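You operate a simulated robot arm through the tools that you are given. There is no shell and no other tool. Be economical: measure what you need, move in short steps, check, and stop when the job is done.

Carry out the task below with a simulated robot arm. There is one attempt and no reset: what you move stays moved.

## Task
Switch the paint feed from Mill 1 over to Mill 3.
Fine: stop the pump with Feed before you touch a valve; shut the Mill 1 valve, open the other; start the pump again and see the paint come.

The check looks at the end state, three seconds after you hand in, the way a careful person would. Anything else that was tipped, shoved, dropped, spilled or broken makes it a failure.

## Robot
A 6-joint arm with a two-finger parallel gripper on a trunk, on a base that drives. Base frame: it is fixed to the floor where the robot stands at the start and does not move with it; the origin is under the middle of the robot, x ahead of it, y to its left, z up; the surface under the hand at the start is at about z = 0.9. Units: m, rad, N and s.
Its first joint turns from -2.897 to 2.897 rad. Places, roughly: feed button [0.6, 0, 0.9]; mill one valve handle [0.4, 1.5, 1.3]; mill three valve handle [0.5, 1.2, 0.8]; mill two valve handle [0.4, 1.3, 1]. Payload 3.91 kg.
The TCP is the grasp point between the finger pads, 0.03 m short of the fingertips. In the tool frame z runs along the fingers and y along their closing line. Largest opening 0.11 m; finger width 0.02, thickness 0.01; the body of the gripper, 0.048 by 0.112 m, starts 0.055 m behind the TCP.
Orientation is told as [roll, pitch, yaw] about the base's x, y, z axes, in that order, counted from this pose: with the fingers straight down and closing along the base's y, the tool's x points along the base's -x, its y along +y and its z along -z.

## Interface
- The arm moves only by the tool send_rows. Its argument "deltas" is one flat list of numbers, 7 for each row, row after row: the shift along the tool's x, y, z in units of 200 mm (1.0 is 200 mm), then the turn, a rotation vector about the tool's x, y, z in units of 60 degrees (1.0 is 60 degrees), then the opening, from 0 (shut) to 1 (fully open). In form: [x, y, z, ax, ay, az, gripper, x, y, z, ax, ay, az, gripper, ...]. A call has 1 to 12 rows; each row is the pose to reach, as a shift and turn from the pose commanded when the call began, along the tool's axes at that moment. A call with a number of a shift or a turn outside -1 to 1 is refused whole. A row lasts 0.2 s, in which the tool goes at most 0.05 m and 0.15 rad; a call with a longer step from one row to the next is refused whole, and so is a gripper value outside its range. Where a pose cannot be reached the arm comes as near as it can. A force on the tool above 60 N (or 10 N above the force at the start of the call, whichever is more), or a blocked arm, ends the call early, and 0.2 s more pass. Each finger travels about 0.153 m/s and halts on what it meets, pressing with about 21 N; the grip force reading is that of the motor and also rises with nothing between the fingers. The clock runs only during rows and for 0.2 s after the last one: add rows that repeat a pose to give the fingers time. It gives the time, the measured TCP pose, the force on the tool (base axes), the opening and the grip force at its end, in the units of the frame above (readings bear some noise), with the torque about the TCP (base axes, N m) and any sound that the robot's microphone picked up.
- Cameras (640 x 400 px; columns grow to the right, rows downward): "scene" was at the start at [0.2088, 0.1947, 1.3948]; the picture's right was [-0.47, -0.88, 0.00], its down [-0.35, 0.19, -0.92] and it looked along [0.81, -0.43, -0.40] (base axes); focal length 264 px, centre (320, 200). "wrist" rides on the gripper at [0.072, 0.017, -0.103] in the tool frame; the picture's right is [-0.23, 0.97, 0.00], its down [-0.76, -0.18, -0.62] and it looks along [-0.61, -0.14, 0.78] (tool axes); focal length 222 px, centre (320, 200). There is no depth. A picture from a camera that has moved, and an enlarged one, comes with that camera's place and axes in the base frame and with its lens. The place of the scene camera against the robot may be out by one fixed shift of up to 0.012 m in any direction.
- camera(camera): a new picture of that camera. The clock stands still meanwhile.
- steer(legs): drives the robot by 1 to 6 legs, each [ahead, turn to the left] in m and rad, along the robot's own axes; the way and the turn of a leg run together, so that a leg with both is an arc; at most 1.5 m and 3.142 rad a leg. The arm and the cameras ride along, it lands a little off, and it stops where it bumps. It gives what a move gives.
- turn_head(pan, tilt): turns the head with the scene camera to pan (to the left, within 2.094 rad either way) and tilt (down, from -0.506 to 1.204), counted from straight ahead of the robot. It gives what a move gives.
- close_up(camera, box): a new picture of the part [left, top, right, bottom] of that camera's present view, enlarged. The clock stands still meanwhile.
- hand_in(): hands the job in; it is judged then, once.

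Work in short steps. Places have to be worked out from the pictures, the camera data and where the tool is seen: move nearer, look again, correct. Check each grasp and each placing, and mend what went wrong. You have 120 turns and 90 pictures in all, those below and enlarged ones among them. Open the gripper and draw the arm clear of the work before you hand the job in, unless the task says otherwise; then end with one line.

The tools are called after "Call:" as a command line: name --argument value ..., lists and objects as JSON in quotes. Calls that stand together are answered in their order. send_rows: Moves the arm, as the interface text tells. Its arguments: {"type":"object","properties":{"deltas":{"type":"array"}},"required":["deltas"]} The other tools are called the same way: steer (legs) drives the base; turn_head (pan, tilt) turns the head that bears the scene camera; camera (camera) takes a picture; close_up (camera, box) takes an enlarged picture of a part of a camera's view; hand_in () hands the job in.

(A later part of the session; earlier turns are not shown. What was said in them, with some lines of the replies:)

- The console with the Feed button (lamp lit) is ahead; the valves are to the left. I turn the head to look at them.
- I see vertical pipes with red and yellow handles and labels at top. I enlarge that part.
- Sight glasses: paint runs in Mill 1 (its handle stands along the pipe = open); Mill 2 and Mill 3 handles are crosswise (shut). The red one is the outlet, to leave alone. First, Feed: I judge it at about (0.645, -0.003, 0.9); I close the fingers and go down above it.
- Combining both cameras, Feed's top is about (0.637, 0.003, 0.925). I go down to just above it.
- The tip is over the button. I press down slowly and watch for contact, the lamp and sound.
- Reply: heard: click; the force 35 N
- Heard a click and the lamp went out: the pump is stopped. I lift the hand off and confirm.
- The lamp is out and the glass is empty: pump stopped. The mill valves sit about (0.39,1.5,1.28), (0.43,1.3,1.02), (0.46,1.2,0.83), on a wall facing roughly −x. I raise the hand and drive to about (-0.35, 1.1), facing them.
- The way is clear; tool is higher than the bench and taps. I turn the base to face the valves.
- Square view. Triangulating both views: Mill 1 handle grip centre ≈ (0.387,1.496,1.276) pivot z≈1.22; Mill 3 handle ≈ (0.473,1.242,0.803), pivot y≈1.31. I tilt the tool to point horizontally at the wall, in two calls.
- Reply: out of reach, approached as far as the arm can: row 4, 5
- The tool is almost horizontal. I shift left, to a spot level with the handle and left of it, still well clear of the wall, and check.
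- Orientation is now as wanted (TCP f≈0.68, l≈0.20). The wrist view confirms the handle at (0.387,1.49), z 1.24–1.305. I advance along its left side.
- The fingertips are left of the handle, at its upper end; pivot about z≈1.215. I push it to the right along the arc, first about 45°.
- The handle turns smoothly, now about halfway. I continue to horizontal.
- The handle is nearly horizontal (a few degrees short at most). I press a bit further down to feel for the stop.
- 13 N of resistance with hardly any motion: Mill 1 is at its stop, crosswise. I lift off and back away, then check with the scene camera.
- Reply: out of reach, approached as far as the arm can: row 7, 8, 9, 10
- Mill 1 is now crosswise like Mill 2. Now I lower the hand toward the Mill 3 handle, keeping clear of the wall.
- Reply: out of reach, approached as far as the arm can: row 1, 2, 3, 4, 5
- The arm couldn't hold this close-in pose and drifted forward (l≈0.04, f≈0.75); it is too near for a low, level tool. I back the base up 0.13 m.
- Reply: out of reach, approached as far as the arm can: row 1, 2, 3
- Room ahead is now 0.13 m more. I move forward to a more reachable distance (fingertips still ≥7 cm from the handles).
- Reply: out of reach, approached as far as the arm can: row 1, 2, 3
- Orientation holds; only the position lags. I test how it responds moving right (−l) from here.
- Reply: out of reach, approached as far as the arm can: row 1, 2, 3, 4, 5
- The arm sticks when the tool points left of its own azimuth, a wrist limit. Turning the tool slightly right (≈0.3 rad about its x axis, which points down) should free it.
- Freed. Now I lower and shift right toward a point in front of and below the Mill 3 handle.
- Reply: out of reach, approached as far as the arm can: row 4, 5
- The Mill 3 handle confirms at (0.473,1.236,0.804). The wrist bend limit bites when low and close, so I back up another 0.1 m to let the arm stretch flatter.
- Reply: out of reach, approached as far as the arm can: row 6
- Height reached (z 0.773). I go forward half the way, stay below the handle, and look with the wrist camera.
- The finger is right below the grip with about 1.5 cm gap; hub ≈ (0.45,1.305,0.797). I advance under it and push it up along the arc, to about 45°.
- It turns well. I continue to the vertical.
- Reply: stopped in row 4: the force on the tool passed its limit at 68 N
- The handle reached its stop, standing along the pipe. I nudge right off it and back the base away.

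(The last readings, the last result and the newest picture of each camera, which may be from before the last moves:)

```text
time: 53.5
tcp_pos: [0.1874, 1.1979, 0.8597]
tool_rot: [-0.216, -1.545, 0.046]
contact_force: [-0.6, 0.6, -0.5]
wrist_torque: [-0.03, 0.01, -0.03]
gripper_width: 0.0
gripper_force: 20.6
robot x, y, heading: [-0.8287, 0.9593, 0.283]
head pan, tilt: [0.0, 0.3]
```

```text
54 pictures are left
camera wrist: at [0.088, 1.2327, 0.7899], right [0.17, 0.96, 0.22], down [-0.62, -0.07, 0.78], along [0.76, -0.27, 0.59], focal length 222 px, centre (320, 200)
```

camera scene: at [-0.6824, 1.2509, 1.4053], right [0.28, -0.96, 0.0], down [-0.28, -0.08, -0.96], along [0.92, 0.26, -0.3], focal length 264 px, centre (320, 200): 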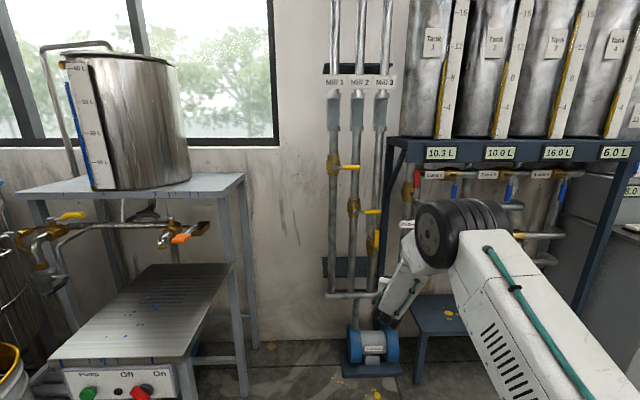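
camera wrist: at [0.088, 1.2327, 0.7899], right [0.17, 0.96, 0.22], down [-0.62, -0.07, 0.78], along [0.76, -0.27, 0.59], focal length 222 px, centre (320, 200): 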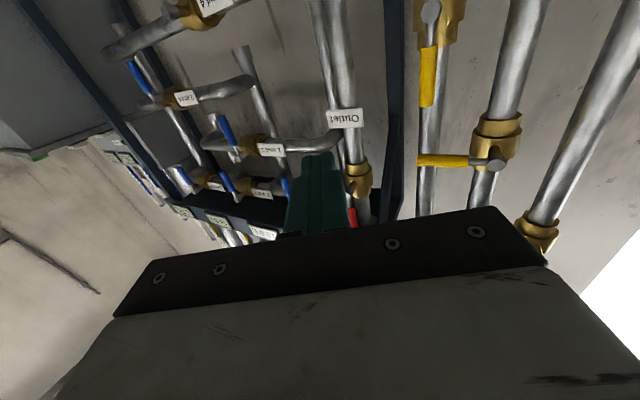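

Mill 3 now stands along the pipe, Mill 1 and 2 crosswise. I lift and retract the arm while turning the tool back down.

Call:
send_rows --deltas '[-0.2, 0, -0.12, 0, 0, 0, 0, -0.4, 0, -0.25, 0, 0.125, 0, 0, -0.6, 0, -0.4, 0, 0.25, 0, 0, -0.8, 0, -0.5, 0, 0.375, 0, 0, -1.0, 0, -0.6, 0, 0.5, 0, 0, -1.0, 0, -0.7, 0, 0.625, 0, 0, -1.0, 0, -0.75, 0, 0.75, 0, 0]'

Call:
send_rows --deltas '[0, 0, 0, 0, 0.125, 0, 0, 0, 0, 0, 0, 0.25, 0, 0, 0, 0, 0, 0, 0.375, 0, 0, 0, 0, 0, 0, 0.5, 0, 0, 0, 0, 0, 0, 0.625, 0, 0, 0, 0, 0, 0, 0.75, 0, 0]'

```text
time: 55.1
tcp_pos: [0.0471, 1.2221, 1.0638]
tool_rot: [-0.006, -0.759, -0.167]
contact_force: [0.0, 0.5, -0.8]
wrist_torque: [-0.01, -0.04, -0.01]
gripper_width: 0.0
gripper_force: 20.8
robot x, y, heading: [-0.8338, 0.9616, 0.281]
head pan, tilt: [0.0, 0.3]
```

```text
time: 56.5
tcp_pos: [0.0464, 1.2252, 1.0646]
tool_rot: [-0.006, 0.025, -0.171]
contact_force: [-0.5, 0.0, 0.5]
wrist_torque: [-0.01, -0.02, -0.01]
gripper_width: 0.0
gripper_force: 20.6
robot x, y, heading: [-0.8292, 0.9575, 0.28]
head pan, tilt: [0.0, 0.3]
```

I pull the hand in and up to a travel pose, aligning its yaw with the robot.

Call:
send_rows --deltas '[0.15, 0, -0.1, 0, 0, -0.1, 0, 0.35, 0, -0.2, 0, 0, -0.2, 0, 0.55, 0, -0.3, 0, 0, -0.3, 0, 0.75, 0, -0.4, 0, 0, -0.43, 0, 0.95, 0, -0.5, 0, 0, -0.43, 0, 1.0, 0, -0.7, 0, 0, -0.43, 0]'

Call:
turn_head --pan -1.1 --tilt 0.5

Call:
camera --camera "scene"

```text
time: 57.9
tcp_pos: [-0.1488, 1.2576, 1.2064]
tool_rot: [0.006, 0.026, 0.278]
contact_force: [0.9, 0.9, -0.6]
wrist_torque: [-0.01, 0.06, 0.03]
gripper_width: 0.0
gripper_force: 20.7
robot x, y, heading: [-0.8276, 0.9578, 0.28]
head pan, tilt: [0.0, 0.3]
```

```text
time: 59.2
tcp_pos: [-0.1482, 1.2569, 1.2064]
tool_rot: [0.005, 0.025, 0.277]
contact_force: [-0.1, -0.3, 0.7]
wrist_torque: [-0.02, 0.01, 0.01]
gripper_width: 0.0
gripper_force: 21.3
robot x, y, heading: [-0.8257, 0.9578, 0.281]
head pan, tilt: [-1.1, 0.499]
```

```text
53 pictures are left
camera scene: at [-0.7099, 1.1586, 1.3869], right [-0.73, -0.68, 0.0], down [-0.33, 0.35, -0.88], along [0.6, -0.64, -0.48], focal length 264 px, centre (320, 200)
```

scene: 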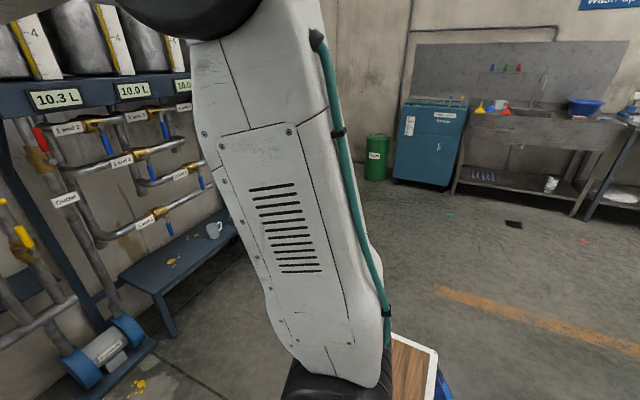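

There's a wooden board on something blue beside or ahead of my path. I look at it.

Call:
turn_head --pan -1.6 --tilt 0.8

Call:
camera --camera "scene"

```text
time: 60.2
tcp_pos: [-0.1486, 1.2577, 1.2066]
tool_rot: [0.005, 0.024, 0.277]
contact_force: [-1.1, -0.5, -0.2]
wrist_torque: [-0.01, 0.02, -0.01]
gripper_width: 0.0
gripper_force: 21.2
robot x, y, heading: [-0.8263, 0.9574, 0.279]
head pan, tilt: [-1.6, 0.799]
```

```text
52 pictures are left
camera scene: at [-0.752, 1.1468, 1.361], right [-0.97, -0.25, 0.0], down [-0.18, 0.69, -0.7], along [0.17, -0.68, -0.72], focal length 264 px, centre (320, 200)
```

scene: 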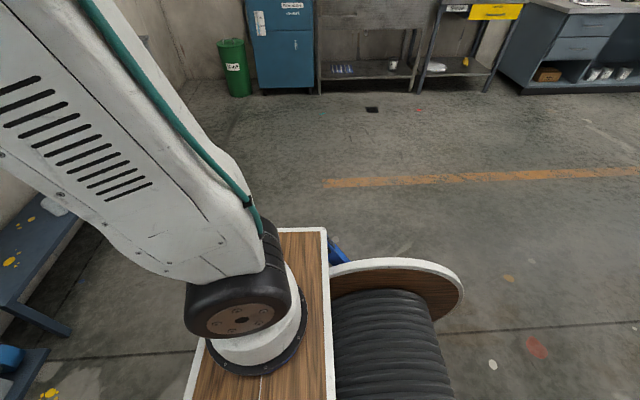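

It's the robot's own cart. Floor is clear; I drive back to the starting place at the console.

Call:
steer --legs '[[0, -1.138], [1.265, 0], [0, 0.858]]'

Call:
turn_head --pan -0.3 --tilt 0.6

Call:
camera --camera "scene"

```text
time: 71.6
tcp_pos: [0.7336, 0.1181, 1.2064]
tool_rot: [0.006, 0.025, 0.008]
contact_force: [-0.6, 0.7, 0.3]
wrist_torque: [0.01, -0.02, 0.0]
gripper_width: 0.0
gripper_force: 21.0
robot x, y, heading: [-0.0008, 0.0145, 0.017]
head pan, tilt: [-1.6, 0.799]
```

```text
time: 73.1
tcp_pos: [0.7337, 0.1189, 1.207]
tool_rot: [0.005, 0.025, 0.007]
contact_force: [-0.9, 0.6, -0.5]
wrist_torque: [-0.01, 0.01, 0.01]
gripper_width: 0.0001
gripper_force: 21.1
robot x, y, heading: [-0.0035, 0.013, 0.012]
head pan, tilt: [-0.3, 0.6]
```

```text
51 pictures are left
camera scene: at [0.2073, 0.2277, 1.3778], right [-0.28, -0.96, 0.0], down [-0.54, 0.16, -0.82], along [0.79, -0.23, -0.57], focal length 264 px, centre (320, 200)
```

scene: 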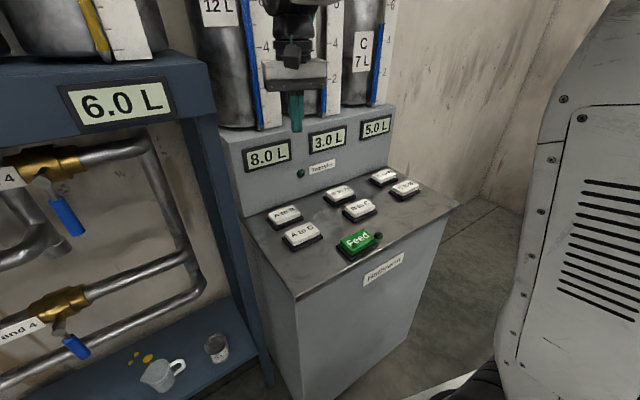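

Back at the console, feed lamp still off. I bring the tool above the same spot (0.637, 0.003) where it pressed before.

Call:
send_rows --deltas '[0.2, 0, 0, 0, 0, 0, 0, 0.4, 0, 0, 0, 0, 0, 0, 0.48, -0.2, 0, 0, 0, 0, 0, 0.48, -0.4, 0.1, 0, 0, 0, 0, 0.48, -0.58, 0.2, 0, 0, 0, 0, 0.48, -0.58, 0.4, 0, 0, 0, 0, 0.48, -0.58, 0.6, 0, 0, 0, 0, 0.48, -0.58, 0.8, 0, 0, 0, 0, 0.48, -0.58, 1.0, 0, 0, 0, 0]'

Call:
close_up --camera "scene" --box '[250, 120, 450, 280]'

Call:
camera --camera "wrist"

```text
time: 75.1
tcp_pos: [0.6347, 0.0032, 1.0092]
tool_rot: [0.005, 0.023, 0.011]
contact_force: [-0.1, -0.8, 0.5]
wrist_torque: [0.01, -0.04, -0.01]
gripper_width: 0.0
gripper_force: 21.1
robot x, y, heading: [-0.0018, 0.0135, 0.014]
head pan, tilt: [-0.3, 0.6]
```

```text
2.50 times, centred on (350, 200) of scene
camera zoom: at [0.207, 0.2277, 1.3778], right [-0.28, -0.96, 0.0], down [-0.54, 0.16, -0.83], along [0.79, -0.23, -0.56], focal length 659 px, centre (245, 200)
```

zoom: 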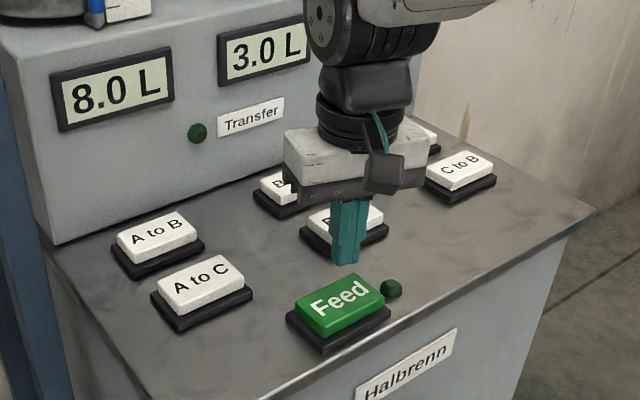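

```text
49 pictures are left
camera wrist: at [0.5651, 0.0193, 1.1144], right [0.22, 0.98, 0.0], down [0.78, -0.17, 0.6], along [0.59, -0.13, -0.8], focal length 222 px, centre (320, 200)
```

wrist: 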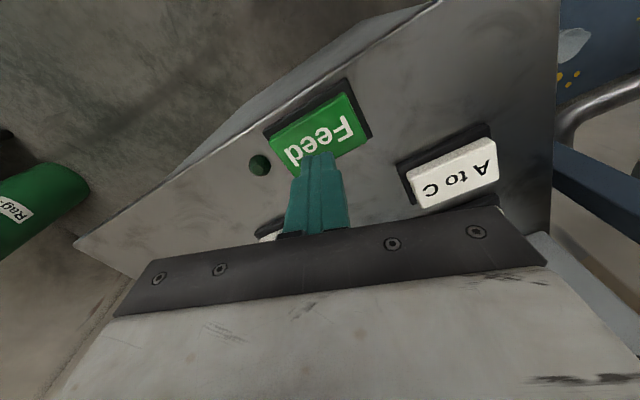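

Aligned as before. I press down until the click.

Call:
send_rows --deltas '[0, 0, 0.12, 0, 0, 0, 0, 0, 0, 0.2, 0, 0, 0, 0, 0, 0, 0.26, 0, 0, 0, 0, 0, 0, 0.305, 0, 0, 0, 0]'

Call:
close_up --camera "scene" --box '[250, 120, 450, 280]'

```text
time: 76.1
tcp_pos: [0.6313, 0.0034, 0.9499]
tool_rot: [0.005, 0.021, 0.008]
contact_force: [-2.5, -4.9, 32.7]
wrist_torque: [-0.12, -0.19, 0.0]
gripper_width: 0.0001
gripper_force: 21.1
robot x, y, heading: [0.001, 0.0147, 0.018]
head pan, tilt: [-0.3, 0.6]
heard: click
```

```text
2.50 times, centred on (350, 200) of scene
camera zoom: at [0.2064, 0.2275, 1.378], right [-0.28, -0.96, 0.0], down [-0.54, 0.16, -0.83], along [0.79, -0.23, -0.56], focal length 659 px, centre (245, 200)
```

zoom: 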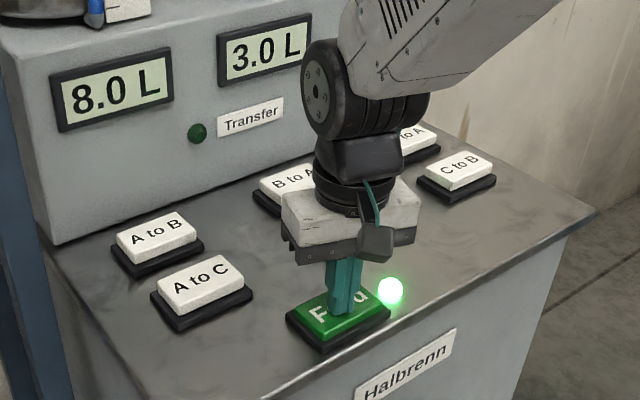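

The lamp is lit. I lift clear, open the gripper and look at the sight glasses.

Call:
send_rows --deltas '[0, 0, -0.2, 0, 0, 0, 0, 0, 0, -0.4, 0, 0, 0, 0, 0, 0, -0.6, 0, 0, 0, 0, 0, 0, -0.8, 0, 0, 0, 0.5, 0, 0, -1.0, 0, 0, 0, 1, 0, 0, -1.0, 0, 0, 0, 1]'

Call:
turn_head --pan 1.2 --tilt 0.3

Call:
close_up --camera "scene" --box '[260, 60, 360, 220]'

Call:
close_up --camera "scene" --box '[260, 180, 360, 340]'

```text
time: 77.5
tcp_pos: [0.6375, 0.002, 1.1479]
tool_rot: [0.005, 0.026, 0.008]
contact_force: [-0.2, -0.1, -0.4]
wrist_torque: [0.03, 0.01, 0.01]
gripper_width: 0.1097
gripper_force: 0.1
robot x, y, heading: [0.0042, 0.0128, 0.014]
head pan, tilt: [-0.3, 0.6]
```

```text
time: 79.1
tcp_pos: [0.637, 0.0003, 1.1464]
tool_rot: [0.004, 0.026, 0.008]
contact_force: [-1.2, 0.5, 0.1]
wrist_torque: [0.01, 0.01, 0.01]
gripper_width: 0.1099
gripper_force: 0.0
robot x, y, heading: [-0.0015, 0.01, 0.015]
head pan, tilt: [1.201, 0.3]
```

```text
2.50 times, centred on (310, 140) of scene
camera zoom: at [0.1552, 0.3402, 1.4053], right [0.94, -0.35, 0.0], down [-0.1, -0.28, -0.96], along [0.33, 0.89, -0.3], focal length 659 px, centre (345, 350)
```

zoom: 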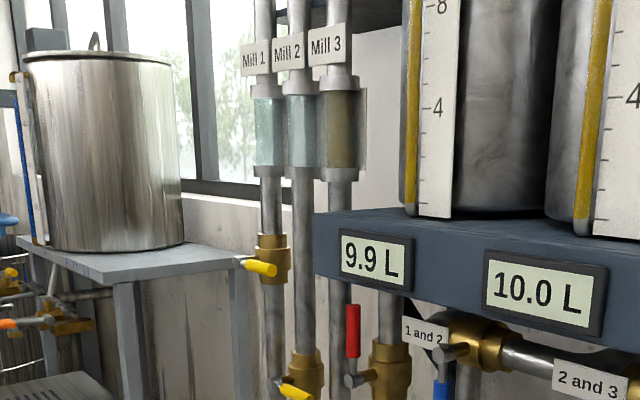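

```text
2.50 times, centred on (310, 260) of scene
camera zoom: at [0.1552, 0.3402, 1.4053], right [0.94, -0.35, 0.0], down [-0.1, -0.28, -0.96], along [0.33, 0.89, -0.3], focal length 659 px, centre (345, 50)
```

zoom: 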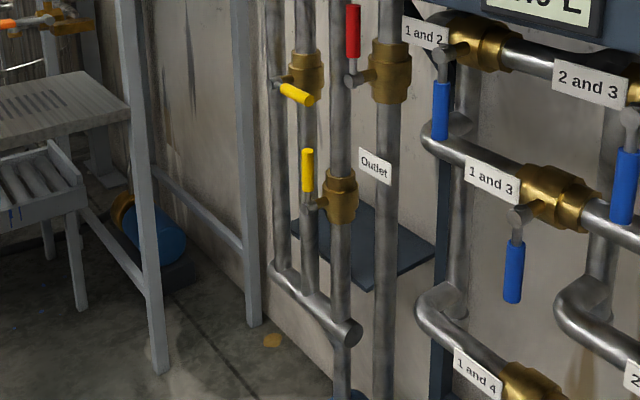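

Paint runs in the Mill 3 glass, Mill 1 and 2 glasses are empty, tank 1 is falling (9.9 L), the gripper is open and clear. I hand in.

Call:
hand_in

```text
The job is handed in.
```

The paint feed now runs to Mill 3: I stopped the pump with Feed, shut the Mill 1 valve, opened the Mill 3 valve and started the pump again. Paint shows in the Mill 3 sight glass, and the Mill 1 and Mill 2 glasses are empty.
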